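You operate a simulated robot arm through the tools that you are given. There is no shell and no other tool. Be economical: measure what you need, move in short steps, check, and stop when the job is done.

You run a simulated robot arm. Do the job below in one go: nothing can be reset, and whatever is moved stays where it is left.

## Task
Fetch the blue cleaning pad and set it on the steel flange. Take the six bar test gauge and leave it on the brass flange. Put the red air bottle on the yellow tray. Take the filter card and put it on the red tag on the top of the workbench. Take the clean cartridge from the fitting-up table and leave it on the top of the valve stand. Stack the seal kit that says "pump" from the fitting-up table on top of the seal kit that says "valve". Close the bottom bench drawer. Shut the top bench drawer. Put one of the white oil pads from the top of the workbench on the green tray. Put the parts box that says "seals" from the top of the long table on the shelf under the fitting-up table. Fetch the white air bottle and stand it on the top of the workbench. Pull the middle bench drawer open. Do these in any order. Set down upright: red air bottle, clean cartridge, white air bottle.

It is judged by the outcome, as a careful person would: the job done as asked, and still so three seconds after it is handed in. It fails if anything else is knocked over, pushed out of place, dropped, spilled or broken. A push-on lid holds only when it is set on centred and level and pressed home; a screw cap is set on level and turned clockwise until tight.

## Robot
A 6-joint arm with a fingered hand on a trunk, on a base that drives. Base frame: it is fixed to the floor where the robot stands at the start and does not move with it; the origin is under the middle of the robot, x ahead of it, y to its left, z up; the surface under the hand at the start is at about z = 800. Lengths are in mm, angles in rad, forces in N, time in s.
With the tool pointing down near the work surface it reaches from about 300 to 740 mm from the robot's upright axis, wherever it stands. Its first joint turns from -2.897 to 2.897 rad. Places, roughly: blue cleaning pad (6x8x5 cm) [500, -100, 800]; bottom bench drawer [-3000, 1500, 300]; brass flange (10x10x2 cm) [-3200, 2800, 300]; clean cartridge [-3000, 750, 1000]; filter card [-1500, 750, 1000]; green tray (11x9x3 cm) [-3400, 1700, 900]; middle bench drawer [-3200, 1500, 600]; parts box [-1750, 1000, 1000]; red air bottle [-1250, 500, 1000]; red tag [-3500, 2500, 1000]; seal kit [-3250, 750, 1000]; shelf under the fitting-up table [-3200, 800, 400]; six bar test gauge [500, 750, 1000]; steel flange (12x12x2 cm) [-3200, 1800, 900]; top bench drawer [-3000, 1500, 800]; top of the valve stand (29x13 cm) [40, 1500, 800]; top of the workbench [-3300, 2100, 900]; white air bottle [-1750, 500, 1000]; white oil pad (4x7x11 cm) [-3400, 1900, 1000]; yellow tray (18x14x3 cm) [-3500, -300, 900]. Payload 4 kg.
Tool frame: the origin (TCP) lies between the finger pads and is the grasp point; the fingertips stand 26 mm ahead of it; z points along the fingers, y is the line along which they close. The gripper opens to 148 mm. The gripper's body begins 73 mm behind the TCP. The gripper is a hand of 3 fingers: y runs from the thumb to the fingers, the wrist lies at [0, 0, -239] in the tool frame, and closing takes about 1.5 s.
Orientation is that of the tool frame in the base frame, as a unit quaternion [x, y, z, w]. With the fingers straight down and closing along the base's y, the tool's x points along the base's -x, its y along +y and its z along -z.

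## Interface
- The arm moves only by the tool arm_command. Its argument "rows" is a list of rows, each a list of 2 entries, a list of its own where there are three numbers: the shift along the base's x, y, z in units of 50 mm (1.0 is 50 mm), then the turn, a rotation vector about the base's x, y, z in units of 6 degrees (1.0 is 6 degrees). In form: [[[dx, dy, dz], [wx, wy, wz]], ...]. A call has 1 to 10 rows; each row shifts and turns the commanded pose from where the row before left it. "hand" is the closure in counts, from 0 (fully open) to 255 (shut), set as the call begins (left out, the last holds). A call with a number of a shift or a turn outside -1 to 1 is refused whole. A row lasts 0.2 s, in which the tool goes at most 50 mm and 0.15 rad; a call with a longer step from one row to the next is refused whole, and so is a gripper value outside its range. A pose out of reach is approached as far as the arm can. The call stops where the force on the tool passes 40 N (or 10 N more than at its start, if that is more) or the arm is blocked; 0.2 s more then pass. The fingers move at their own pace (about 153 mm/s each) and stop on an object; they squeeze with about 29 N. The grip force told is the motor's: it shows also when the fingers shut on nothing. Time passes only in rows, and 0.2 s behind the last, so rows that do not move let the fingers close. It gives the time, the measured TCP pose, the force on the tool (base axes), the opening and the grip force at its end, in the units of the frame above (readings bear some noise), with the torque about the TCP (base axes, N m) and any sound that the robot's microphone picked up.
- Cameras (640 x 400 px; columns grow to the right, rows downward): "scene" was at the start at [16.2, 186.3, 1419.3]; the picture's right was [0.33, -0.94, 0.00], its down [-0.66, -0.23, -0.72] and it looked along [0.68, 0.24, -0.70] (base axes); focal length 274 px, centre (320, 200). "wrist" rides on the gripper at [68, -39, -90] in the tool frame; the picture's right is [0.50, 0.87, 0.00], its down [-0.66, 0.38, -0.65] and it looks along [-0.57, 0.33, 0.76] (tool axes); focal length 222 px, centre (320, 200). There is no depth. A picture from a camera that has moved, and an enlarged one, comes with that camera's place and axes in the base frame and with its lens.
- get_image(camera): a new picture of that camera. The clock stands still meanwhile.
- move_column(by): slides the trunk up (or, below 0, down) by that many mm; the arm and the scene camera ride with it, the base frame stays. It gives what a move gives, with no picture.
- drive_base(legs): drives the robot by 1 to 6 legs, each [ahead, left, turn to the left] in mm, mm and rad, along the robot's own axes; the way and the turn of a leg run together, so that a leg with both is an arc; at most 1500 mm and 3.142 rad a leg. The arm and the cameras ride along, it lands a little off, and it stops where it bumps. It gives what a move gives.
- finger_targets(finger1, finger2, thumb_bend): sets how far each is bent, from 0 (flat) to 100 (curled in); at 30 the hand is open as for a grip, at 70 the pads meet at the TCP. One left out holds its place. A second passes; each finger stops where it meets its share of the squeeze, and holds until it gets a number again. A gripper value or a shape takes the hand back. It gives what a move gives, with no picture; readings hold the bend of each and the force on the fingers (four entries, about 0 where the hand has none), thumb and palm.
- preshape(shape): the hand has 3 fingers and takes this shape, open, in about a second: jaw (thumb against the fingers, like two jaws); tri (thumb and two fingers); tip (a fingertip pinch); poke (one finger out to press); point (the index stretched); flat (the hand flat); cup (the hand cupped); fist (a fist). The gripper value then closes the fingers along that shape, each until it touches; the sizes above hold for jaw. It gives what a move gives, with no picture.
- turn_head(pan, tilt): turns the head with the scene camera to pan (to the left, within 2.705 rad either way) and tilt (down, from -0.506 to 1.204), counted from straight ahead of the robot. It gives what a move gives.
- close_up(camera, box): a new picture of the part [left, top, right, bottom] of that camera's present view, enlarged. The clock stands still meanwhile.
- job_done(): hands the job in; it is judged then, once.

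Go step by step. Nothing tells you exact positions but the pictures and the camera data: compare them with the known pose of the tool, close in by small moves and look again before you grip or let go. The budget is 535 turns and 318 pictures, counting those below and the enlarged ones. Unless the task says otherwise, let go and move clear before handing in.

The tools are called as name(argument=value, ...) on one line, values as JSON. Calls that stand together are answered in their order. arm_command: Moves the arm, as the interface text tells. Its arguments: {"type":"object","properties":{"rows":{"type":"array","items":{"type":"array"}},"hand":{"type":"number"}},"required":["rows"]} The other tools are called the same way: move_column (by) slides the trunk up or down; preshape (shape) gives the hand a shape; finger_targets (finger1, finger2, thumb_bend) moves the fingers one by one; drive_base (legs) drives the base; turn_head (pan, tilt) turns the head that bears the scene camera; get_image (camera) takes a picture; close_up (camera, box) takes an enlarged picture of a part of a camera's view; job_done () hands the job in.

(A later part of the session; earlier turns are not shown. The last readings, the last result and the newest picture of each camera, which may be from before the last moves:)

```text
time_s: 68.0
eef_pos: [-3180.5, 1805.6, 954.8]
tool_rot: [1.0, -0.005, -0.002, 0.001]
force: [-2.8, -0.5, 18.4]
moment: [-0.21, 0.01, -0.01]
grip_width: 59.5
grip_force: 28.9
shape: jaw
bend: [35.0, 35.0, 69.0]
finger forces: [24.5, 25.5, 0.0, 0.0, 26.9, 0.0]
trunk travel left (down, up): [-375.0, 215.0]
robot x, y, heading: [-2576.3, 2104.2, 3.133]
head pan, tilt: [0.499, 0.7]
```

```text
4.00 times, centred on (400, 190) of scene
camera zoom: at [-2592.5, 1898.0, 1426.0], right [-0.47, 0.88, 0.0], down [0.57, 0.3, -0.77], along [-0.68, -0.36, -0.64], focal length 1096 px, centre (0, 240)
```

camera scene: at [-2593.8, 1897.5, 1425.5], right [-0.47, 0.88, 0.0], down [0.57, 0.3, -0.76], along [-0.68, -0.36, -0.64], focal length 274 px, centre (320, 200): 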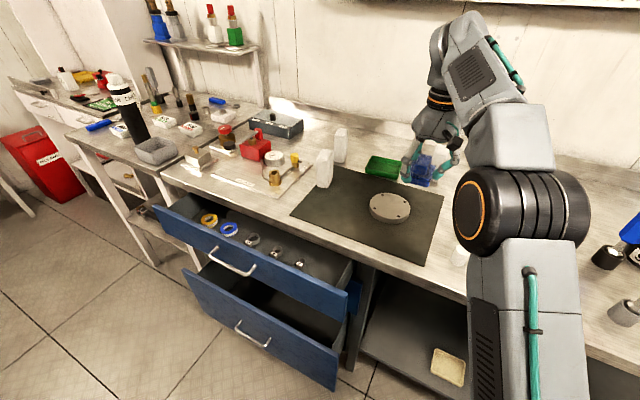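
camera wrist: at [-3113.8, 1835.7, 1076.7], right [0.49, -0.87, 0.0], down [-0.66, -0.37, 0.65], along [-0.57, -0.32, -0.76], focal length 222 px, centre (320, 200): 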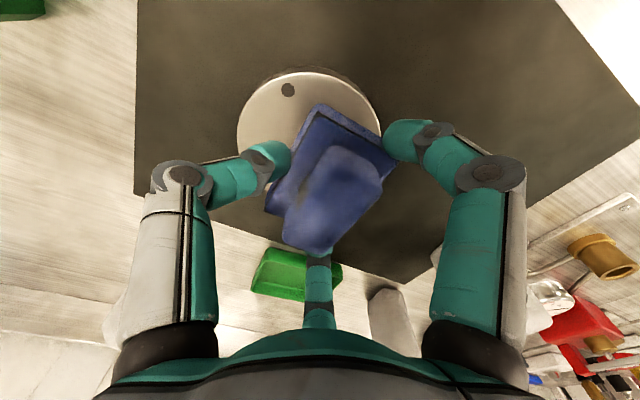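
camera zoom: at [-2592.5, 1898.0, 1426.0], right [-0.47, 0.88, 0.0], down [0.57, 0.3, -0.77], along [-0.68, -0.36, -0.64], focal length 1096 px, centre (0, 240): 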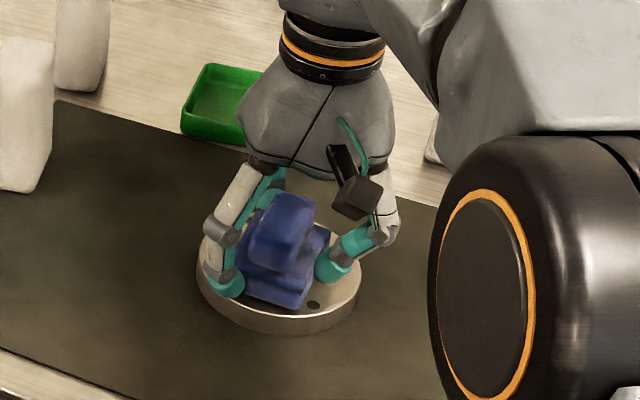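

The pad rests on the flange, well centred (18 N contact). I let go and rise.

arm_command(rows=[[[0, 0, 0], [0, 0, 0]], [[0, 0, 0], [0, 0, 0]], [[0, 0, 0], [0, 0, 0]], [[0, 0, 0], [0, 0, 0]]], hand=70)

arm_command(rows=[[[0, 0, 0.6], [0, 0, 0]], [[0, 0, 1], [0, 0, 0]], [[0, 0, 0.8], [0, 0, 0]], [[0.5, 0.3, 0.3], [0, 0, 0]]])

get_image(camera="scene")

get_image(camera="wrist")

```text
time_s: 69.0
eef_pos: [-3180.9, 1805.8, 950.1]
tool_rot: [1.0, -0.004, 0.0, 0.0]
force: [-0.9, 0.3, -0.2]
moment: [-0.02, 0.03, -0.03]
grip_width: 107.0
grip_force: 0.1
shape: jaw
bend: [27.0, 27.0, 59.0]
finger forces: [0.0, 0.0, 0.1, 0.0, 0.1, 0.0]
trunk travel left (down, up): [-375.0, 215.0]
robot x, y, heading: [-2578.1, 2101.7, 3.13]
head pan, tilt: [0.499, 0.7]
```

```text
time_s: 70.0
eef_pos: [-3157.9, 1819.5, 1055.9]
tool_rot: [1.0, -0.004, 0.001, -0.001]
force: [-0.9, 0.2, -0.4]
moment: [0.03, -0.03, 0.03]
grip_width: 107.2
grip_force: 0.0
shape: jaw
bend: [27.0, 27.0, 59.0]
finger forces: [0.0, 0.0, 0.0, 0.0, 0.1, 0.0]
out of reach, approached as far as the arm can: row 3
trunk travel left (down, up): [-375.0, 215.0]
robot x, y, heading: [-2573.9, 2101.5, 3.132]
head pan, tilt: [0.499, 0.7]
```

```text
285 pictures are left
camera scene: at [-2594.3, 1896.9, 1425.3], right [-0.47, 0.88, 0.0], down [0.57, 0.3, -0.76], along [-0.67, -0.36, -0.64], focal length 274 px, centre (320, 200)
```

scene: 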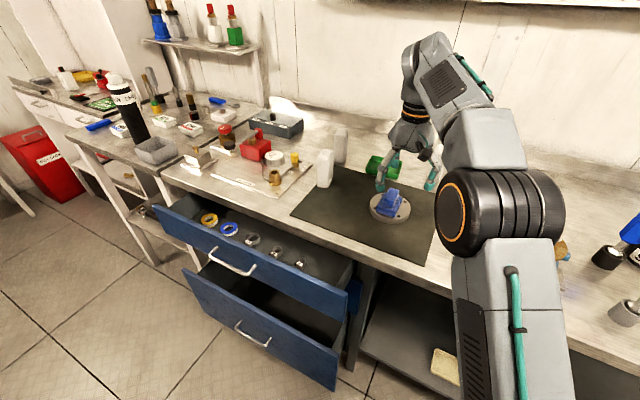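

```text
284 pictures are left
camera wrist: at [-3089.2, 1856.9, 1145.6], right [0.49, -0.87, 0.0], down [-0.66, -0.37, 0.65], along [-0.57, -0.32, -0.76], focal length 222 px, centre (320, 200)
```

wrist: 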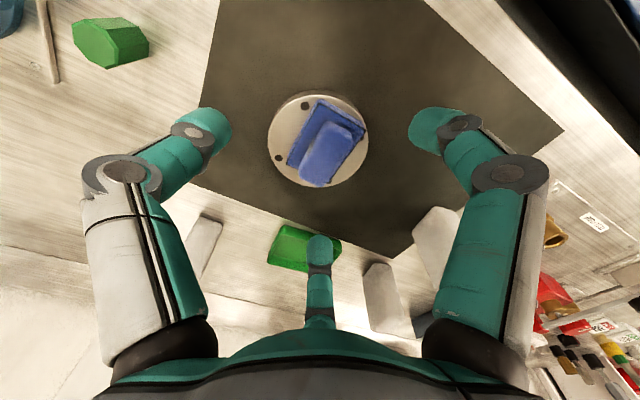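

Pad placed. Next the drawers: I estimate the top drawer front at x ≈ -2915, y 1150–1790, z 770–873, and the bottom one at z ≈ 400–545. I bring the arm back, reposition, and tilt the closed hand forward for pushing.

arm_command(rows=[[[0.95, 0.3, 0], [0, 0, 0]], [[0.95, 0.3, 0], [0, 0, 0]], [[0.95, 0.3, 0], [0, 0, 0]], [[0.95, 0.3, 0], [0, 0, 0]], [[0.95, 0.3, 0], [0, 0, 0]]], hand=255)

drive_base(legs=[[-95, 150, 0]])

arm_command(rows=[[[0.3, 0, 0], [0, 1, 0]], [[0.3, 0, 0], [0, 1, 0]], [[0, 0, 0], [0, 1, 0]], [[0, 0, 0], [0, 1, 0]], [[0, 0, 0], [0, 1, 0]], [[0, 0, 0], [0, 1, 0]], [[0, 0, 0], [0, 1, 0]], [[0, 0, 0], [0, 1, 0]], [[0, 0, 0], [0, 1, 0]]])

get_image(camera="scene")

```text
time_s: 71.2
eef_pos: [-2918.1, 1897.3, 1056.1]
tool_rot: [1.0, -0.004, 0.0, 0.001]
force: [0.3, 0.2, 0.3]
moment: [0.03, -0.02, 0.02]
grip_width: 0.0
grip_force: 28.8
shape: jaw
bend: [70.0, 70.0, 70.0]
finger forces: [0.0, 0.1, 0.0, 0.0, 0.0, 0.0]
trunk travel left (down, up): [-375.0, 215.0]
robot x, y, heading: [-2574.5, 2100.3, 3.135]
head pan, tilt: [0.499, 0.7]
```

```text
time_s: 72.7
eef_pos: [-2826.1, 1748.1, 1056.3]
tool_rot: [1.0, -0.006, 0.0, 0.001]
force: [-0.3, 0.1, 0.2]
moment: [-0.02, 0.0, -0.01]
grip_width: 0.0
grip_force: 28.8
shape: jaw
bend: [70.0, 70.0, 70.0]
finger forces: [0.1, 0.0, 0.0, 0.0, 0.0, 0.0]
trunk travel left (down, up): [-375.0, 215.0]
robot x, y, heading: [-2479.7, 1954.4, 3.132]
head pan, tilt: [0.499, 0.7]
```

```text
time_s: 74.7
eef_pos: [-2795.4, 1748.3, 1057.6]
tool_rot: [0.89, -0.005, -0.455, 0.003]
force: [0.5, 0.3, 0.3]
moment: [-0.04, 0.02, -0.02]
grip_width: 0.0
grip_force: 28.8
shape: jaw
bend: [70.0, 70.0, 70.0]
finger forces: [0.0, 0.0, 0.0, 0.1, 0.0, 0.0]
trunk travel left (down, up): [-375.0, 215.0]
robot x, y, heading: [-2480.7, 1954.8, 3.125]
head pan, tilt: [0.499, 0.7]
```

```text
283 pictures are left
camera scene: at [-2500.9, 1748.8, 1425.5], right [-0.47, 0.88, 0.0], down [0.57, 0.3, -0.76], along [-0.68, -0.36, -0.64], focal length 274 px, centre (320, 200)
```

scene: 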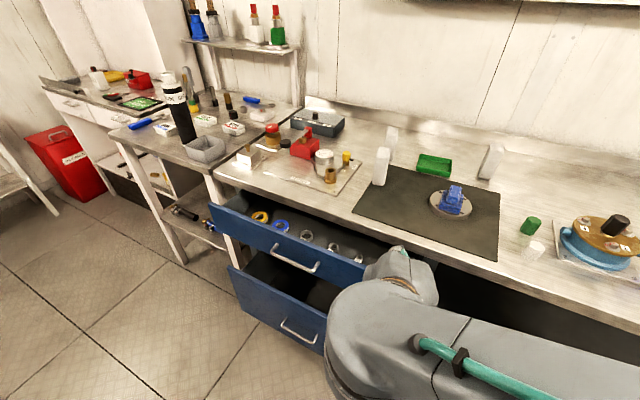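

arm_command(rows=[[[0, -0.5, -0.86], [0, 0, 0]], [[0, -0.5, -0.86], [0, 0, 0]], [[0, -0.5, -0.86], [0, 0, 0]], [[0, -0.5, -0.86], [0, 0, 0]], [[0, -0.5, -0.86], [0, 0, 0]]])

arm_command(rows=[[[-1, 0, 0], [0, 0, 0]], [[-0.6, 0, 0], [0, 0, 0]], [[-0.3, 0, 0], [0, 0, 0]], [[-0.3, 0, 0], [0, 0, 0]]])

get_image(camera="scene")

get_image(camera="wrist")

```text
time_s: 75.9
eef_pos: [-2798.0, 1623.1, 840.2]
tool_rot: [0.891, -0.005, -0.454, 0.003]
force: [0.7, -0.4, 0.7]
moment: [-0.01, 0.04, -0.01]
grip_width: 0.2
grip_force: 28.8
shape: jaw
bend: [70.0, 70.0, 70.0]
finger forces: [0.1, 0.1, 0.0, 0.0, 0.1, 0.1]
trunk travel left (down, up): [-375.0, 215.0]
robot x, y, heading: [-2481.1, 1954.8, 3.128]
head pan, tilt: [0.499, 0.7]
```

```text
time_s: 76.9
eef_pos: [-2905.4, 1621.7, 839.2]
tool_rot: [0.891, -0.004, -0.454, 0.003]
force: [0.3, -0.2, 0.5]
moment: [0.03, 0.01, -0.02]
grip_width: 0.0
grip_force: 29.1
shape: jaw
bend: [70.0, 70.0, 70.0]
finger forces: [0.0, 0.0, 0.1, 0.1, 0.1, 0.0]
trunk travel left (down, up): [-375.0, 215.0]
robot x, y, heading: [-2483.1, 1953.8, 3.128]
head pan, tilt: [0.499, 0.7]
```

```text
282 pictures are left
camera scene: at [-2500.8, 1748.7, 1425.4], right [-0.47, 0.88, 0.0], down [0.57, 0.3, -0.77], along [-0.68, -0.36, -0.64], focal length 274 px, centre (320, 200)
```

scene: 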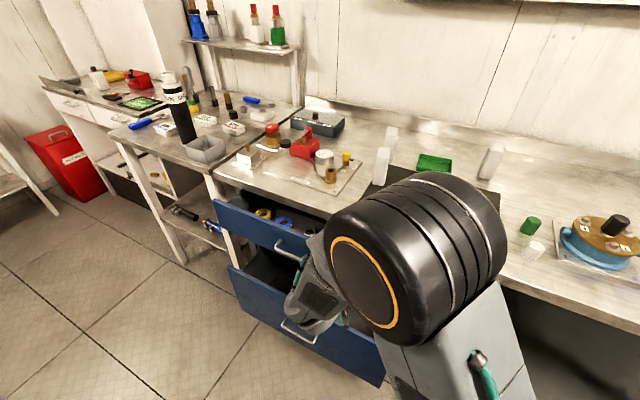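

```text
281 pictures are left
camera wrist: at [-2793.1, 1660.2, 837.5], right [0.29, -0.87, -0.4], down [0.14, -0.37, 0.92], along [-0.95, -0.32, 0.02], focal length 222 px, centre (320, 200)
```

wrist: 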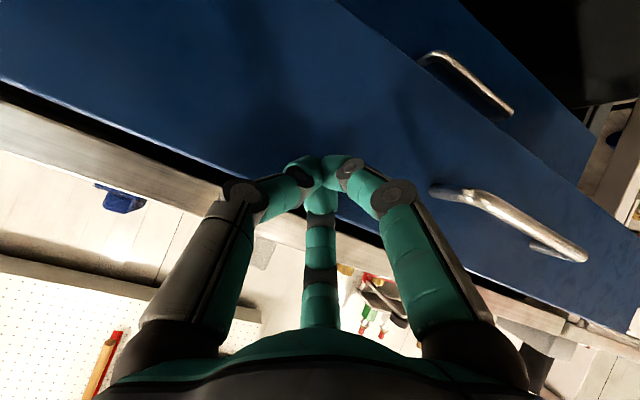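

The fingertips are close to the upper edge of the top drawer front; I lower 20 mm and push in.

arm_command(rows=[[[0.1, 0, -0.4], [0, 0, 0]], [[-0.3, 0, 0], [0, 0, 0]], [[-0.3, 0, 0], [0, 0, 0]], [[-0.3, 0, 0], [0, 0, 0]], [[-0.3, 0, 0], [0, 0, 0]], [[-0.3, 0, 0], [0, 0, 0]], [[-0.3, 0, 0], [0, 0, 0]]])

get_image(camera="scene")

get_image(camera="wrist")

```text
time_s: 78.5
eef_pos: [-2991.0, 1622.3, 820.8]
tool_rot: [0.891, -0.005, -0.454, 0.002]
force: [0.9, 0.6, 0.1]
moment: [0.02, -0.05, 0.02]
grip_width: 0.0
grip_force: 29.1
shape: jaw
bend: [70.0, 70.0, 70.0]
finger forces: [0.0, 0.0, 0.1, 0.0, 0.1, 0.1]
trunk travel left (down, up): [-375.0, 215.0]
robot x, y, heading: [-2485.6, 1947.8, 3.129]
head pan, tilt: [0.499, 0.7]
```

```text
280 pictures are left
camera scene: at [-2500.9, 1748.7, 1425.4], right [-0.47, 0.88, 0.0], down [0.57, 0.3, -0.76], along [-0.68, -0.36, -0.64], focal length 274 px, centre (320, 200)
```

scene: 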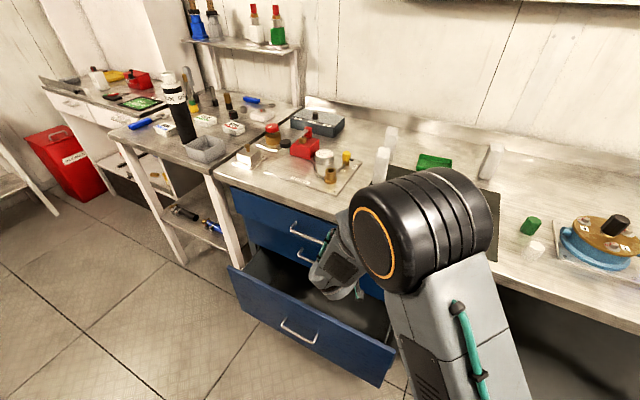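

```text
279 pictures are left
camera wrist: at [-2878.1, 1660.7, 817.4], right [0.29, -0.87, -0.4], down [0.14, -0.37, 0.92], along [-0.95, -0.32, 0.02], focal length 222 px, centre (320, 200)
```

wrist: 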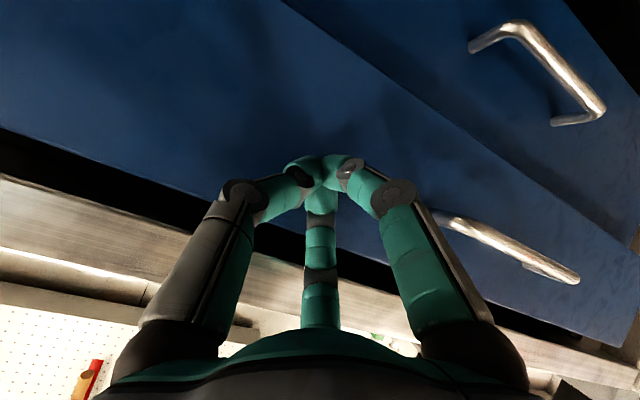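

arm_command(rows=[[[-0.2, 0, 0], [0, 0, 0]], [[-0.2, 0, 0], [0, 0, 0]], [[-0.2, 0, 0], [0, 0, 0]], [[-0.2, 0, 0], [0, 0, 0]], [[-0.2, 0, 0], [0, 0, 0]], [[-0.2, 0, 0], [0, 0, 0]]])

get_image(camera="scene")

get_image(camera="wrist")

```text
time_s: 79.4
eef_pos: [-3014.8, 1622.7, 815.4]
tool_rot: [0.894, 0.002, -0.449, 0.0]
force: [7.9, -0.4, -8.4]
moment: [0.2, 0.42, 0.14]
grip_width: 0.0
grip_force: 29.1
shape: jaw
bend: [70.0, 70.0, 70.0]
finger forces: [0.1, 12.2, 0.0, 0.0, 0.0, 0.0]
trunk travel left (down, up): [-375.0, 215.0]
robot x, y, heading: [-2482.6, 1949.9, 3.133]
head pan, tilt: [0.499, 0.7]
stopped in row 4: the force on the tool passed its limit at 48 N (the readings are from after the stop); the commanded pose is now the measured one
```

```text
278 pictures are left
camera scene: at [-2499.8, 1748.2, 1425.3], right [-0.47, 0.88, 0.0], down [0.57, 0.3, -0.76], along [-0.67, -0.36, -0.64], focal length 274 px, centre (320, 200)
```

scene: 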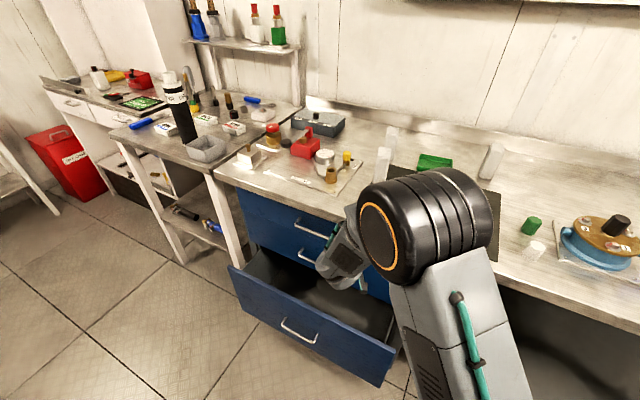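

```text
277 pictures are left
camera wrist: at [-2902.5, 1661.0, 814.3], right [0.3, -0.86, -0.4], down [0.13, -0.38, 0.92], along [-0.94, -0.33, 0.0], focal length 222 px, centre (320, 200)
```

wrist: 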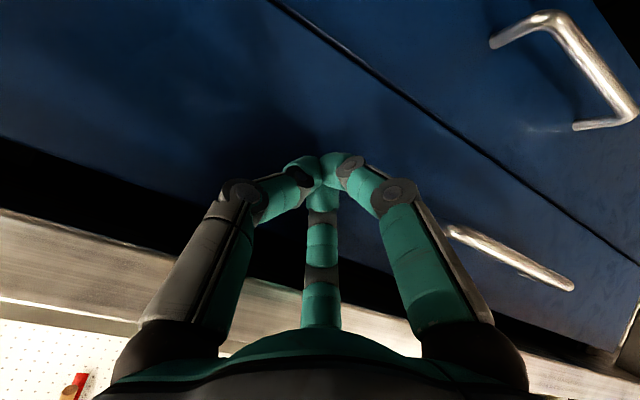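

The top drawer is flush. I draw back and lower the trunk to reach the bottom drawer.

arm_command(rows=[[[0.8, 0, 0], [0, 0, 0]], [[1, 0, 0], [0, 0, 0]], [[1, 0, 0], [0, 0, 0]], [[1, 0, 0], [0, 0, 0]], [[0.6, 0, 0], [0, 0, 0]]])

move_column(by=-330)

get_image(camera="wrist")

get_image(camera="scene")

```text
time_s: 80.6
eef_pos: [-2795.5, 1620.6, 817.3]
tool_rot: [0.893, 0.001, -0.449, 0.001]
force: [-0.6, 0.5, -0.4]
moment: [0.01, 0.02, 0.01]
grip_width: 0.1
grip_force: 29.4
shape: jaw
bend: [70.0, 70.0, 70.0]
finger forces: [0.0, 0.1, 0.1, 0.1, 0.0, 0.0]
trunk travel left (down, up): [-375.0, 215.0]
robot x, y, heading: [-2483.0, 1951.0, 3.137]
head pan, tilt: [0.499, 0.7]
```

```text
time_s: 83.8
eef_pos: [-2796.4, 1621.6, 485.9]
tool_rot: [0.893, 0.0, -0.45, 0.0]
force: [0.9, 0.1, 0.7]
moment: [-0.03, 0.05, -0.01]
grip_width: 0.2
grip_force: 29.2
shape: jaw
bend: [70.0, 70.0, 70.0]
finger forces: [0.0, 0.0, 0.0, 0.0, 0.1, 0.1]
trunk travel left (down, up): [-45.0, 545.0]
robot x, y, heading: [-2483.5, 1951.2, 3.134]
head pan, tilt: [0.499, 0.7]
```

```text
276 pictures are left
camera wrist: at [-2683.5, 1660.3, 486.2], right [0.3, -0.87, -0.4], down [0.13, -0.38, 0.92], along [-0.94, -0.33, 0.0], focal length 222 px, centre (320, 200)
```

wrist: 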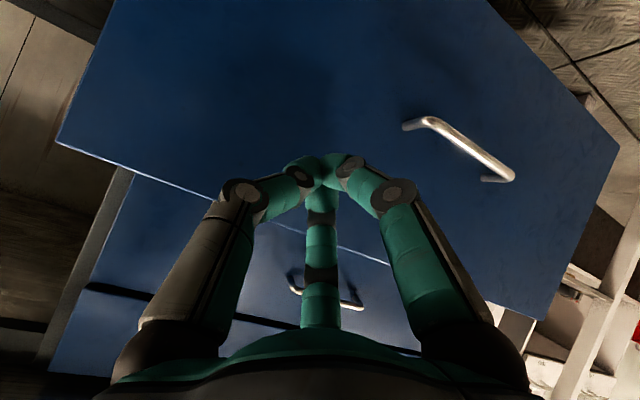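

```text
275 pictures are left
camera scene: at [-2500.1, 1748.7, 1095.5], right [-0.47, 0.88, 0.0], down [0.57, 0.3, -0.76], along [-0.67, -0.36, -0.64], focal length 274 px, centre (320, 200)
```

scene: 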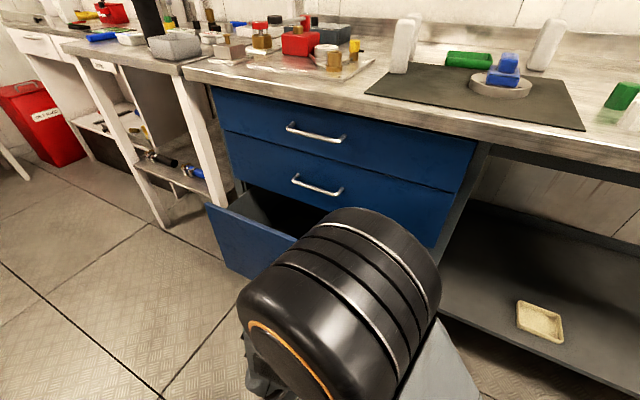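

arm_command(rows=[[[-1, 0, 0], [0, 0, 0]], [[-0.6, 0, 0], [0, 0, 0]], [[-0.4, 0, 0], [0, 0, 0]], [[-0.4, 0, 0], [0, 0, 0]], [[-0.4, 0, 0], [0, 0, 0]], [[-0.4, 0, 0], [0, 0, 0]], [[-0.4, 0, 0], [0, 0, 0]], [[-0.4, 0, 0], [0, 0, 0]], [[-0.3, 0, 0], [0, 0, 0]], [[-0.3, 0, 0], [0, 0, 0]]])

get_image(camera="scene")

get_image(camera="wrist")

```text
time_s: 86.0
eef_pos: [-3024.2, 1622.6, 489.0]
tool_rot: [0.893, 0.002, -0.449, 0.0]
force: [23.1, 3.1, 4.0]
moment: [0.03, -0.23, -0.18]
grip_width: 0.0
grip_force: 29.4
shape: jaw
bend: [70.0, 70.0, 70.0]
finger forces: [0.1, 0.1, 0.0, 0.0, 0.0, 0.1]
trunk travel left (down, up): [-45.0, 545.0]
robot x, y, heading: [-2483.0, 1949.0, 3.135]
head pan, tilt: [0.499, 0.7]
```

```text
274 pictures are left
camera scene: at [-2498.7, 1749.0, 1095.6], right [-0.47, 0.88, 0.0], down [0.57, 0.3, -0.77], along [-0.68, -0.36, -0.64], focal length 274 px, centre (320, 200)
```

scene: 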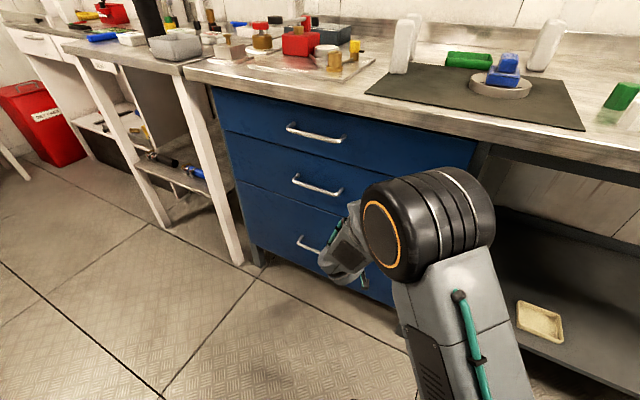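

```text
273 pictures are left
camera wrist: at [-2911.7, 1661.3, 487.3], right [0.3, -0.86, -0.4], down [0.13, -0.38, 0.92], along [-0.94, -0.33, 0.0], focal length 222 px, centre (320, 200)
```

wrist: 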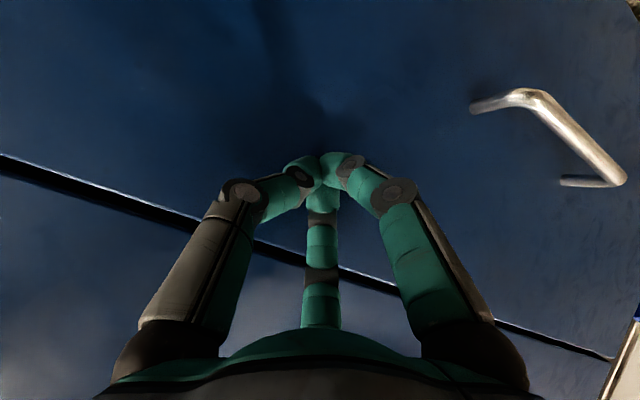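

Both drawers are shut. I'll do the oil pad before opening the middle drawer: retract, raise the trunk well up for reach, and turn the hand down again.

arm_command(rows=[[[0.8, 0, 0], [0, 0, 0]], [[1, 0, 0], [0, 0, 0]], [[1, 0, 0], [0, 0, 0]], [[1, 0, 0], [0, 0, 0]], [[0.6, 0, 0], [0, 0, 0]]])

move_column(by=540)

arm_command(rows=[[[0, 0, 0.4], [0, -1, 0]], [[0, 0, 0.4], [0, -1, 0]], [[0, 0, 0.4], [0, -1, 0]], [[0, 0, 0.4], [0, -1, 0]], [[0, 0, 0.4], [0, -1, 0]], [[0, 0, 0.4], [0, -1, 0]], [[0, 0, 0.4], [0, -1, 0]], [[0, 0, 0.4], [0, -1, 0]], [[0, 0, 0.4], [0, -0.9, 0]]])

drive_base(legs=[[150, 0, 0.005]])

get_image(camera="scene")

```text
time_s: 87.2
eef_pos: [-2806.1, 1621.7, 490.8]
tool_rot: [0.893, 0.0, -0.45, 0.0]
force: [0.2, 0.3, 0.3]
moment: [-0.01, 0.01, 0.0]
grip_width: 0.0
grip_force: 29.3
shape: jaw
bend: [70.0, 70.0, 70.0]
finger forces: [0.0, 0.1, 0.0, 0.0, 0.1, 0.1]
trunk travel left (down, up): [-45.0, 545.0]
robot x, y, heading: [-2481.9, 1953.5, 3.131]
head pan, tilt: [0.499, 0.7]
```

```text
refused: 540 is not a number from -400 to 400
```

```text
time_s: 89.2
eef_pos: [-2808.2, 1621.7, 668.3]
tool_rot: [1.0, 0.0, 0.001, 0.0]
force: [0.1, 0.6, -0.2]
moment: [-0.01, -0.02, 0.0]
grip_width: 0.0
grip_force: 28.8
shape: jaw
bend: [70.0, 70.0, 70.0]
finger forces: [0.0, 0.0, 0.0, 0.0, 0.0, 0.1]
trunk travel left (down, up): [-45.0, 545.0]
robot x, y, heading: [-2485.2, 1954.4, 3.138]
head pan, tilt: [0.499, 0.7]
```

```text
time_s: 90.6
eef_pos: [-2952.4, 1623.1, 667.8]
tool_rot: [1.0, 0.0, 0.001, -0.001]
force: [-0.5, 0.5, -0.5]
moment: [-0.02, 0.01, 0.01]
grip_width: 0.0
grip_force: 28.5
shape: jaw
bend: [70.0, 70.0, 70.0]
finger forces: [0.0, 0.1, 0.0, 0.0, 0.1, 0.0]
trunk travel left (down, up): [-45.0, 545.0]
robot x, y, heading: [-2631.3, 1951.5, 3.132]
head pan, tilt: [0.499, 0.7]
```

```text
272 pictures are left
camera scene: at [-2646.8, 1749.9, 1095.5], right [-0.47, 0.88, 0.0], down [0.57, 0.3, -0.76], along [-0.67, -0.36, -0.64], focal length 274 px, centre (320, 200)
```

scene: 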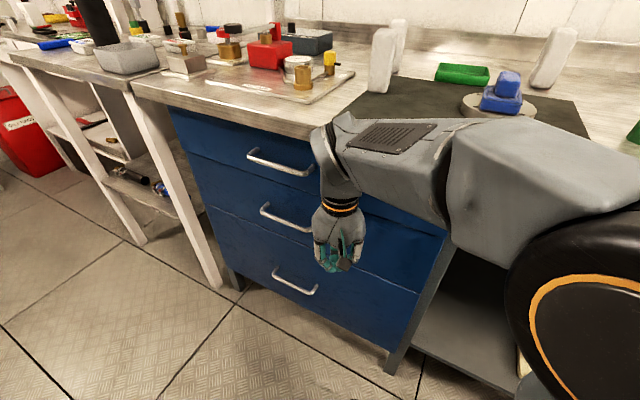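

The trunk lift was refused (limit 400 per call) and nothing touched. I pull the hand back a bit, then raise in two steps.

arm_command(rows=[[[1, 0, 0], [0, 0, 0]]])

move_column(by=400)

move_column(by=140)

get_image(camera="scene")

```text
time_s: 91.0
eef_pos: [-2901.7, 1624.0, 668.8]
tool_rot: [1.0, 0.001, 0.0, 0.0]
force: [0.9, 0.1, 1.0]
moment: [0.03, -0.04, 0.0]
grip_width: 0.0
grip_force: 29.1
shape: jaw
bend: [70.0, 70.0, 70.0]
finger forces: [0.1, 0.0, 0.0, 0.0, 0.0, 0.0]
trunk travel left (down, up): [-45.0, 545.0]
robot x, y, heading: [-2630.9, 1954.4, 3.133]
head pan, tilt: [0.499, 0.7]
```

```text
time_s: 94.8
eef_pos: [-2901.7, 1623.7, 1069.6]
tool_rot: [1.0, 0.001, 0.001, 0.001]
force: [-0.1, -0.3, 0.1]
moment: [0.02, -0.02, -0.04]
grip_width: 0.2
grip_force: 28.6
shape: jaw
bend: [70.0, 70.0, 70.0]
finger forces: [0.1, 0.1, 0.1, 0.0, 0.1, 0.0]
trunk travel left (down, up): [-445.0, 145.0]
robot x, y, heading: [-2629.8, 1955.9, 3.134]
head pan, tilt: [0.499, 0.7]
```

```text
time_s: 96.5
eef_pos: [-2902.6, 1623.2, 1207.3]
tool_rot: [1.0, 0.001, 0.001, 0.0]
force: [-0.3, 0.2, -0.1]
moment: [-0.02, 0.02, 0.02]
grip_width: 0.2
grip_force: 29.2
shape: jaw
bend: [70.0, 70.0, 70.0]
finger forces: [0.0, 0.1, 0.1, 0.0, 0.0, 0.0]
trunk travel left (down, up): [-585.0, 5.0]
robot x, y, heading: [-2627.4, 1952.8, 3.134]
head pan, tilt: [0.499, 0.7]
```

```text
271 pictures are left
camera scene: at [-2646.8, 1749.8, 1635.4], right [-0.47, 0.88, 0.0], down [0.57, 0.3, -0.76], along [-0.67, -0.36, -0.64], focal length 274 px, centre (320, 200)
```

scene: 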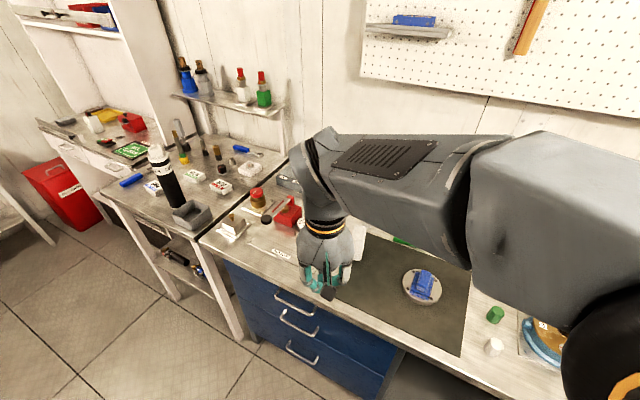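

Pad A (nearest oil pad) triangulates to about [-3244, 1574], centre height 951. I drive a little closer and bring the opened hand above it.

drive_base(legs=[[60, 60, 0.01]])

arm_command(rows=[[[-1, 0, 0], [0, 0, 0]], [[-1, 0, 0], [0, 0, 0]], [[-1, 0, 0], [0, 0, 0]], [[-1, 0, 0], [0, 0, 0]], [[-0.6, 0.3, 0], [0, 0, 0]]], hand=70)

get_image(camera="wrist")

get_image(camera="scene")

```text
time_s: 97.6
eef_pos: [-2958.6, 1559.4, 1207.6]
tool_rot: [1.0, 0.006, 0.0, 0.0]
force: [0.5, 0.5, -0.7]
moment: [0.06, -0.01, 0.02]
grip_width: 0.0
grip_force: 28.9
shape: jaw
bend: [70.0, 70.0, 70.0]
finger forces: [0.0, 0.1, 0.0, 0.0, 0.0, 0.0]
trunk travel left (down, up): [-585.0, 5.0]
robot x, y, heading: [-2689.1, 1893.5, -3.139]
head pan, tilt: [0.499, 0.7]
```

```text
time_s: 98.8
eef_pos: [-3188.9, 1576.5, 1211.2]
tool_rot: [1.0, 0.006, 0.0, 0.0]
force: [0.7, 0.2, -0.3]
moment: [0.03, 0.03, 0.01]
grip_width: 106.9
grip_force: 0.0
shape: jaw
bend: [27.0, 27.0, 59.0]
finger forces: [0.0, 0.0, 0.1, 0.0, 0.0, 0.1]
trunk travel left (down, up): [-585.0, 5.0]
robot x, y, heading: [-2688.9, 1893.5, -3.141]
head pan, tilt: [0.499, 0.7]
```

```text
270 pictures are left
camera wrist: at [-3121.0, 1615.6, 1300.4], right [0.51, -0.86, 0.0], down [-0.65, -0.39, 0.65], along [-0.56, -0.33, -0.76], focal length 222 px, centre (320, 200)
```

wrist: 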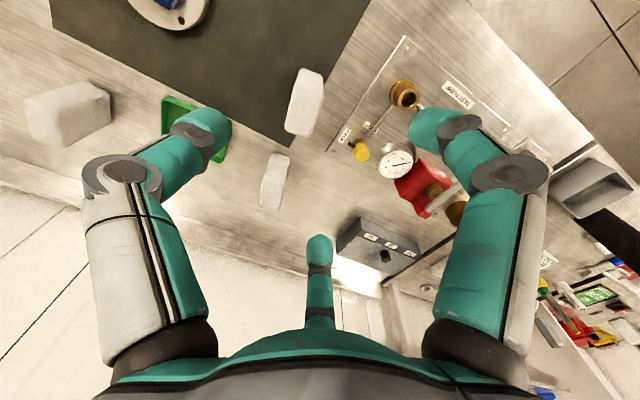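

```text
269 pictures are left
camera scene: at [-2705.3, 1689.2, 1635.5], right [-0.48, 0.88, 0.0], down [0.56, 0.31, -0.76], along [-0.67, -0.37, -0.64], focal length 274 px, centre (320, 200)
```

scene: 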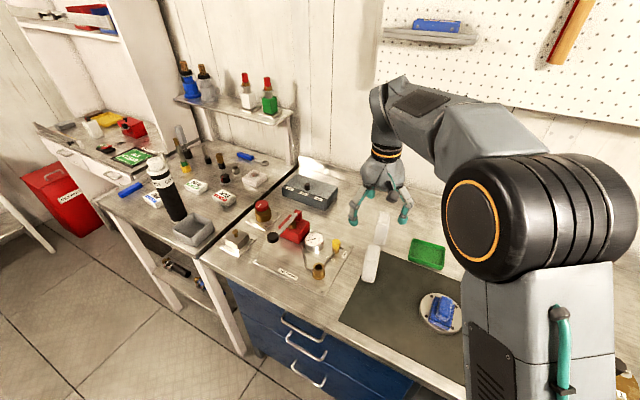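

close_up(camera="wrist", box=[240, 50, 360, 125])

close_up(camera="wrist", box=[140, 60, 360, 220])

close_up(camera="scene", box=[340, 200, 460, 290])

```text
5.33 times, centred on (300, 88) of wrist
camera zoom: at [-3121.0, 1615.6, 1300.4], right [0.51, -0.86, 0.0], down [-0.65, -0.39, 0.65], along [-0.56, -0.33, -0.76], focal length 1185 px, centre (427, 800)
```

zoom: 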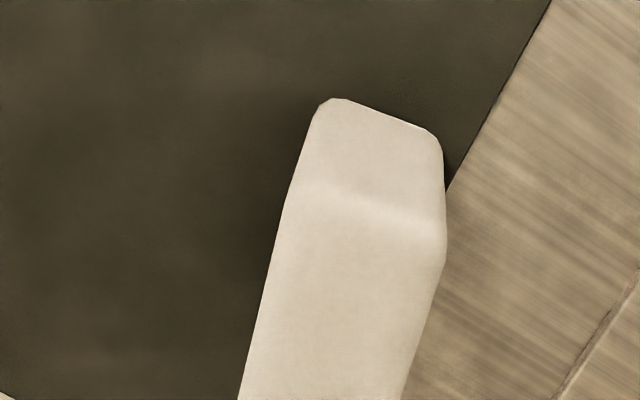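

```text
2.50 times, centred on (250, 140) of wrist
camera zoom: at [-3121.0, 1615.6, 1300.4], right [0.51, -0.86, 0.0], down [-0.65, -0.39, 0.65], along [-0.56, -0.33, -0.76], focal length 555 px, centre (495, 350)
```

zoom: 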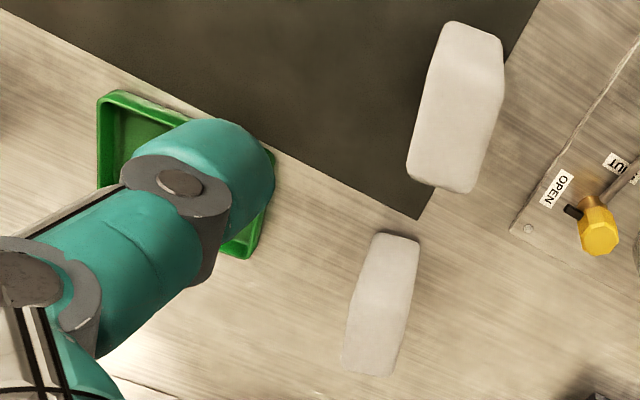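

```text
4.44 times, centred on (400, 245) of scene
camera zoom: at [-2705.3, 1689.2, 1635.5], right [-0.48, 0.88, 0.0], down [0.56, 0.31, -0.76], along [-0.67, -0.37, -0.64], focal length 1218 px, centre (-36, 0)
```

zoom: 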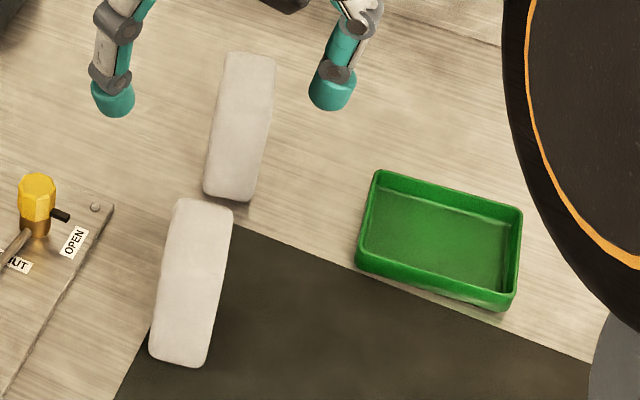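

Pad A's top centre is about [-3227, 1580], its 70 mm side nearly along x (turned ~10°). The green tray is centred near [-3378, 1718]. I align above the pad and go down part way.

arm_command(rows=[[[-0.4, 0.07, 0], [0, 0, 0.85]], [[-0.36, 0, 0], [0, 0, 0.85]], [[0, 0, -1], [0, 0, 0]], [[0, 0, -1], [0, 0, 0]], [[0, 0, -1], [0, 0, 0]]])

get_image(camera="wrist")

```text
time_s: 100.0
eef_pos: [-3226.2, 1581.8, 1059.3]
tool_rot: [0.996, 0.095, -0.001, 0.001]
force: [0.2, 0.3, -0.2]
moment: [0.02, 0.0, -0.01]
grip_width: 107.1
grip_force: 0.0
shape: jaw
bend: [27.0, 27.0, 59.0]
finger forces: [0.1, 0.1, 0.0, 0.0, 0.0, 0.0]
trunk travel left (down, up): [-585.0, 5.0]
robot x, y, heading: [-2689.4, 1893.7, -3.145]
head pan, tilt: [0.499, 0.7]
```

```text
265 pictures are left
camera wrist: at [-3166.8, 1632.4, 1147.6], right [0.65, -0.76, 0.0], down [-0.57, -0.49, 0.65], along [-0.5, -0.43, -0.76], focal length 222 px, centre (320, 200)
```

wrist: 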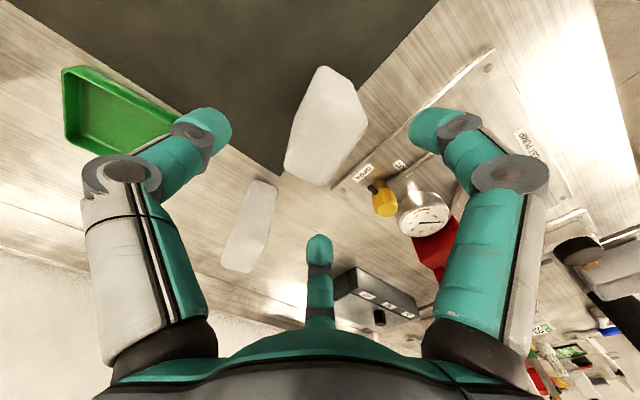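

arm_command(rows=[[[0, 0, -0.9], [0, 0, 0]], [[0, 0, -0.9], [0, 0, 0]], [[0, 0, 0], [0, 0, 0]]])

arm_command(rows=[[[0, 0, 0], [0, 0, 0]], [[0, 0, 0], [0, 0, 0]], [[0, 0, 0], [0, 0, 0]], [[0, 0, 0], [0, 0, 0]], [[0, 0, 0], [0, 0, 0]], [[0, 0, 0], [0, 0, 0]]], hand=255)

get_image(camera="wrist")

```text
time_s: 100.8
eef_pos: [-3226.8, 1580.8, 968.7]
tool_rot: [0.995, 0.095, 0.0, -0.001]
force: [0.6, 0.1, -0.3]
moment: [-0.01, -0.02, 0.01]
grip_width: 107.3
grip_force: 0.0
shape: jaw
bend: [27.0, 27.0, 59.0]
finger forces: [0.0, 0.0, 0.0, 0.1, 0.1, 0.0]
trunk travel left (down, up): [-585.0, 5.0]
robot x, y, heading: [-2686.8, 1893.7, -3.142]
head pan, tilt: [0.499, 0.7]
```

```text
time_s: 102.2
eef_pos: [-3225.9, 1581.4, 969.6]
tool_rot: [0.995, 0.095, 0.0, 0.001]
force: [0.0, -0.2, -0.3]
moment: [-0.03, 0.0, -0.02]
grip_width: 41.1
grip_force: 29.3
shape: jaw
bend: [76.0, 76.0, 70.0]
finger forces: [20.8, 23.9, 0.0, 0.0, 25.7, 0.0]
trunk travel left (down, up): [-585.0, 5.0]
robot x, y, heading: [-2688.8, 1893.7, -3.136]
head pan, tilt: [0.499, 0.7]
```

```text
264 pictures are left
camera wrist: at [-3167.8, 1631.5, 1058.0], right [0.65, -0.76, 0.0], down [-0.57, -0.49, 0.65], along [-0.49, -0.43, -0.76], focal length 222 px, centre (320, 200)
```

wrist: 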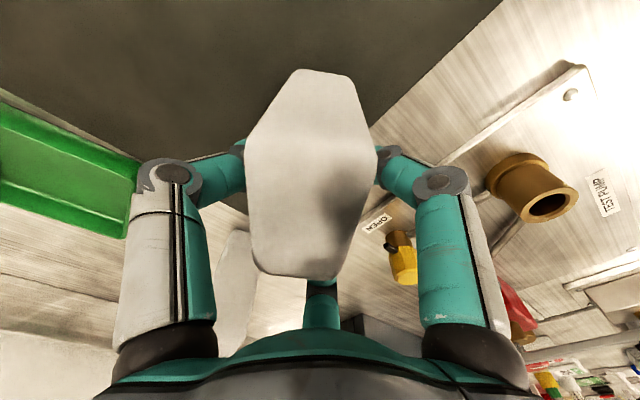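

Held at 41 mm. I lift, carry it over the green tray, and check.

arm_command(rows=[[[0, 0, 1], [0, 0, 0]], [[0, 0, 1], [0, 0, 0]], [[0, 0, 0.4], [0, 0, 0]], [[-0.6, 0.7, 0], [0, 0, 0]], [[-0.6, 0.7, 0], [0, 0, 0]], [[-0.6, 0.7, 0], [0, 0, 0]], [[-0.6, 0.64, 0], [0, 0, 0]], [[-0.64, 0, 0], [0, 0, 0]]])

get_image(camera="wrist")

close_up(camera="scene", box=[340, 180, 500, 280])

```text
time_s: 104.0
eef_pos: [-3379.4, 1719.7, 1084.6]
tool_rot: [0.996, 0.095, 0.0, 0.0]
force: [0.3, -0.3, 0.5]
moment: [-0.02, 0.0, -0.03]
grip_width: 40.9
grip_force: 29.4
shape: jaw
bend: [76.0, 76.0, 70.0]
finger forces: [20.8, 23.8, 0.0, 0.0, 25.6, 0.0]
trunk travel left (down, up): [-585.0, 5.0]
robot x, y, heading: [-2691.7, 1892.2, -3.141]
head pan, tilt: [0.499, 0.7]
```

```text
263 pictures are left
camera wrist: at [-3320.3, 1769.2, 1175.0], right [0.65, -0.76, 0.0], down [-0.57, -0.49, 0.65], along [-0.49, -0.43, -0.76], focal length 222 px, centre (320, 200)
```

wrist: 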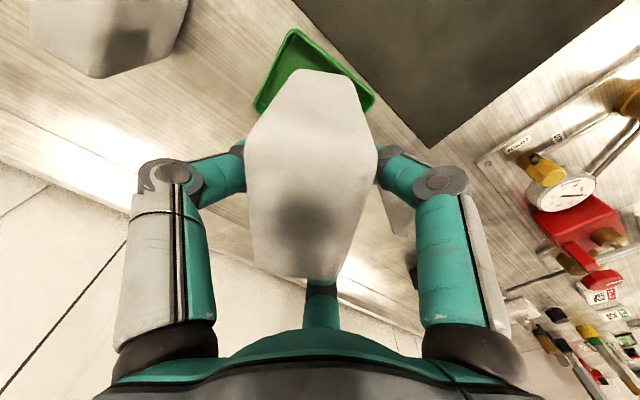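

```text
4.00 times, centred on (420, 230) of scene
camera zoom: at [-2705.7, 1689.2, 1635.5], right [-0.48, 0.88, 0.0], down [0.57, 0.31, -0.76], along [-0.67, -0.37, -0.64], focal length 1096 px, centre (-80, 80)
```

zoom: 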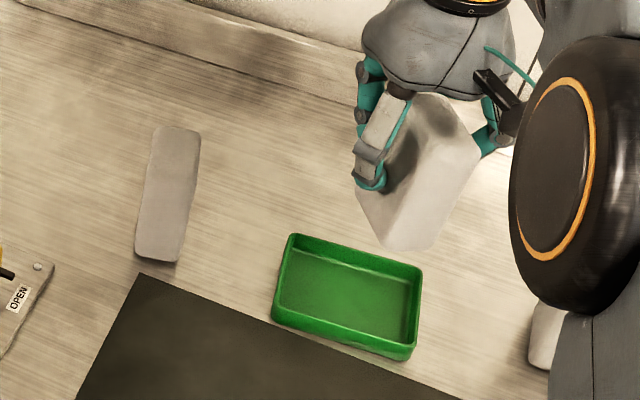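

arm_command(rows=[[[-0.08, 0.1, -0.5], [0, 0, 0]], [[0, 0, -0.6], [0, 0, 0]], [[0, 0, -0.5], [0, 0, 0]]])

close_up(camera="scene", box=[360, 190, 480, 280])

get_image(camera="wrist")

```text
time_s: 104.8
eef_pos: [-3384.0, 1721.4, 1006.8]
tool_rot: [0.995, 0.095, 0.0, 0.0]
force: [0.7, 1.2, -0.7]
moment: [0.0, -0.04, 0.0]
grip_width: 41.1
grip_force: 28.9
shape: jaw
bend: [76.0, 76.0, 70.0]
finger forces: [21.0, 23.6, 0.0, 0.1, 25.5, 0.0]
trunk travel left (down, up): [-585.0, 5.0]
robot x, y, heading: [-2686.4, 1895.7, -3.14]
head pan, tilt: [0.499, 0.7]
```

```text
4.44 times, centred on (420, 235) of scene
camera zoom: at [-2705.0, 1689.1, 1635.5], right [-0.48, 0.88, 0.0], down [0.56, 0.31, -0.76], along [-0.67, -0.37, -0.64], focal length 1218 px, centre (-124, 44)
```

zoom: 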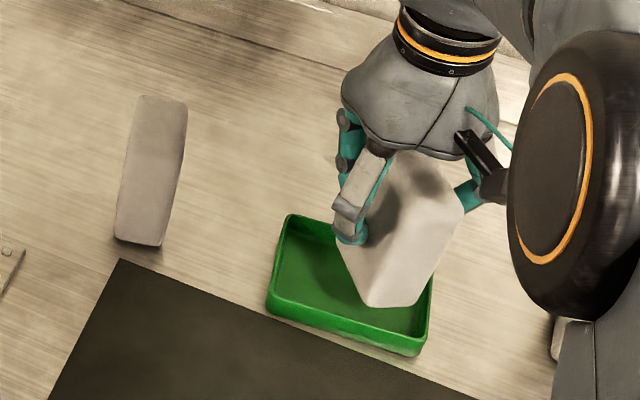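

```text
260 pictures are left
camera wrist: at [-3324.7, 1772.1, 1095.3], right [0.65, -0.76, 0.0], down [-0.57, -0.49, 0.65], along [-0.49, -0.43, -0.76], focal length 222 px, centre (320, 200)
```

wrist: 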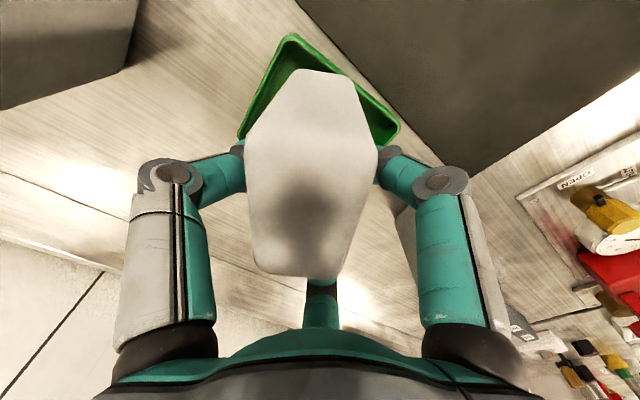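

The pad hangs about 25 mm to the +y side of the tray's middle. I shift it and look again.

arm_command(rows=[[[0.06, -0.5, 0], [0, 0, 0]], [[0, 0, 0], [0, 0, 0]]])

close_up(camera="scene", box=[360, 190, 480, 280])

get_image(camera="wrist")

```text
time_s: 105.4
eef_pos: [-3382.0, 1697.5, 1005.8]
tool_rot: [0.996, 0.095, 0.0, 0.001]
force: [-0.4, 0.2, -1.5]
moment: [0.02, 0.0, 0.04]
grip_width: 40.6
grip_force: 29.0
shape: jaw
bend: [76.0, 76.0, 70.0]
finger forces: [21.1, 23.7, 0.1, 0.0, 25.7, 0.0]
trunk travel left (down, up): [-585.0, 5.0]
robot x, y, heading: [-2688.6, 1893.2, -3.145]
head pan, tilt: [0.499, 0.7]
```

```text
4.44 times, centred on (420, 235) of scene
camera zoom: at [-2705.1, 1688.8, 1635.4], right [-0.48, 0.88, 0.0], down [0.56, 0.31, -0.76], along [-0.67, -0.37, -0.64], focal length 1218 px, centre (-124, 44)
```

zoom: 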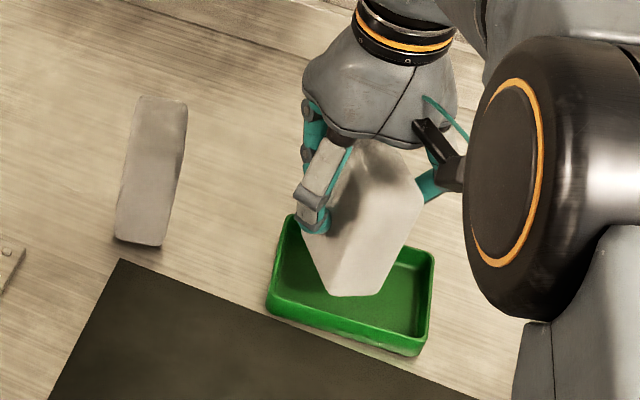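

```text
258 pictures are left
camera wrist: at [-3322.1, 1747.1, 1095.6], right [0.65, -0.76, 0.0], down [-0.57, -0.49, 0.65], along [-0.49, -0.43, -0.76], focal length 222 px, centre (320, 200)
```

wrist: 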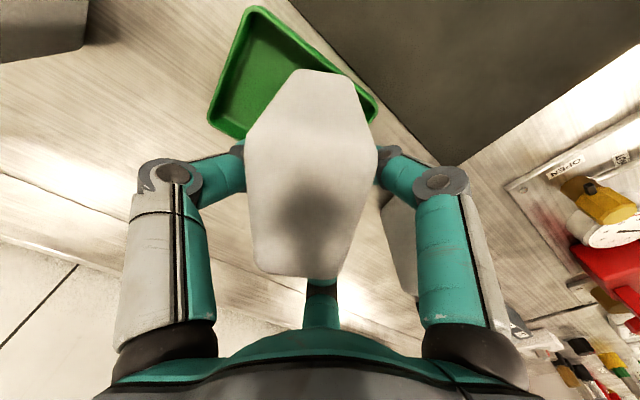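

The pad now looks centred over the tray; I lower it gently until it touches.

arm_command(rows=[[[0, 0, -0.2], [0, 0, 0]], [[0, 0, -0.2], [0, 0, 0]], [[0, 0, -0.1], [0, 0, 0]], [[0, 0, -0.06], [0, 0, 0]], [[0, 0, 0], [0, 0, 0]]])

close_up(camera="scene", box=[360, 190, 480, 280])

```text
time_s: 106.6
eef_pos: [-3379.2, 1696.4, 979.8]
tool_rot: [0.996, 0.094, -0.001, -0.001]
force: [-3.2, -1.8, 9.6]
moment: [0.3, -0.12, 0.08]
grip_width: 41.3
grip_force: 29.0
shape: jaw
bend: [77.0, 76.0, 69.0]
finger forces: [23.2, 24.9, 0.0, 0.0, 28.1, 0.0]
trunk travel left (down, up): [-585.0, 5.0]
robot x, y, heading: [-2688.6, 1892.0, -3.14]
head pan, tilt: [0.499, 0.7]
```

```text
4.44 times, centred on (420, 235) of scene
camera zoom: at [-2704.7, 1689.1, 1635.5], right [-0.48, 0.88, 0.0], down [0.56, 0.31, -0.77], along [-0.67, -0.37, -0.64], focal length 1218 px, centre (-124, 44)
```

zoom: 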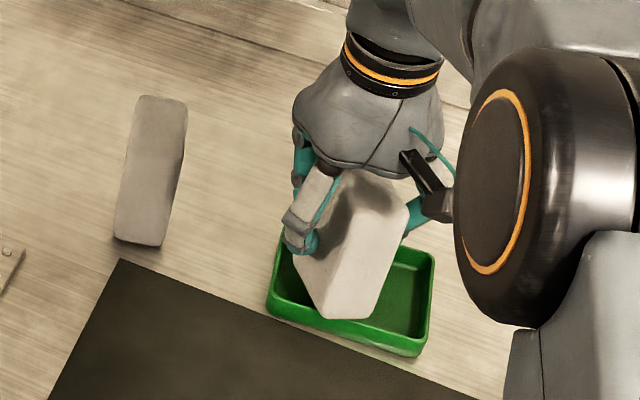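

It has touched down inside the tray. I open slowly and rise.

arm_command(rows=[[[0, 0, 0], [0, 0, 0]], [[0, 0, 0], [0, 0, 0]], [[0, 0, 0], [0, 0, 0]], [[0, 0, 0], [0, 0, 0]], [[0, 0, 0], [0, 0, 0]]], hand=90)

get_image(camera="wrist")

close_up(camera="scene", box=[360, 190, 480, 280])

```text
time_s: 107.8
eef_pos: [-3379.5, 1695.5, 980.1]
tool_rot: [0.996, 0.095, -0.001, -0.001]
force: [-0.6, 0.0, -0.3]
moment: [0.01, -0.02, 0.03]
grip_width: 95.3
grip_force: 0.0
shape: jaw
bend: [31.0, 31.0, 70.0]
finger forces: [0.0, 0.2, 0.1, 0.0, 0.0, 0.1]
trunk travel left (down, up): [-585.0, 5.0]
robot x, y, heading: [-2687.3, 1895.7, -3.141]
head pan, tilt: [0.499, 0.7]
```

```text
256 pictures are left
camera wrist: at [-3321.1, 1746.9, 1069.0], right [0.65, -0.76, 0.0], down [-0.57, -0.49, 0.65], along [-0.49, -0.43, -0.76], focal length 222 px, centre (320, 200)
```

wrist: 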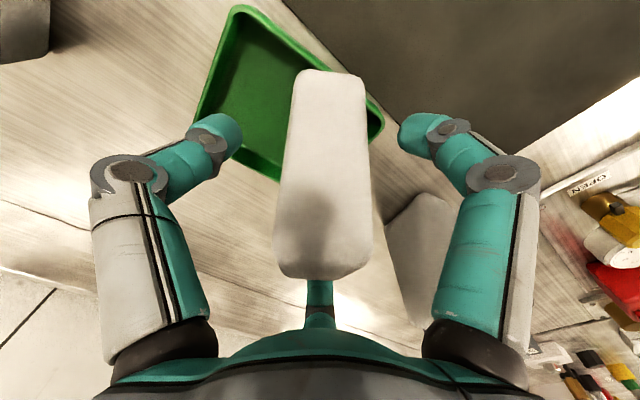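

```text
4.44 times, centred on (420, 235) of scene
camera zoom: at [-2705.0, 1689.1, 1635.5], right [-0.48, 0.88, 0.0], down [0.56, 0.31, -0.76], along [-0.67, -0.37, -0.64], focal length 1218 px, centre (-124, 44)
```

zoom: 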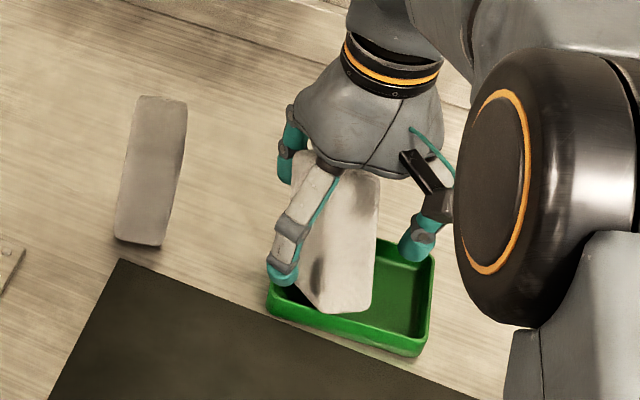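

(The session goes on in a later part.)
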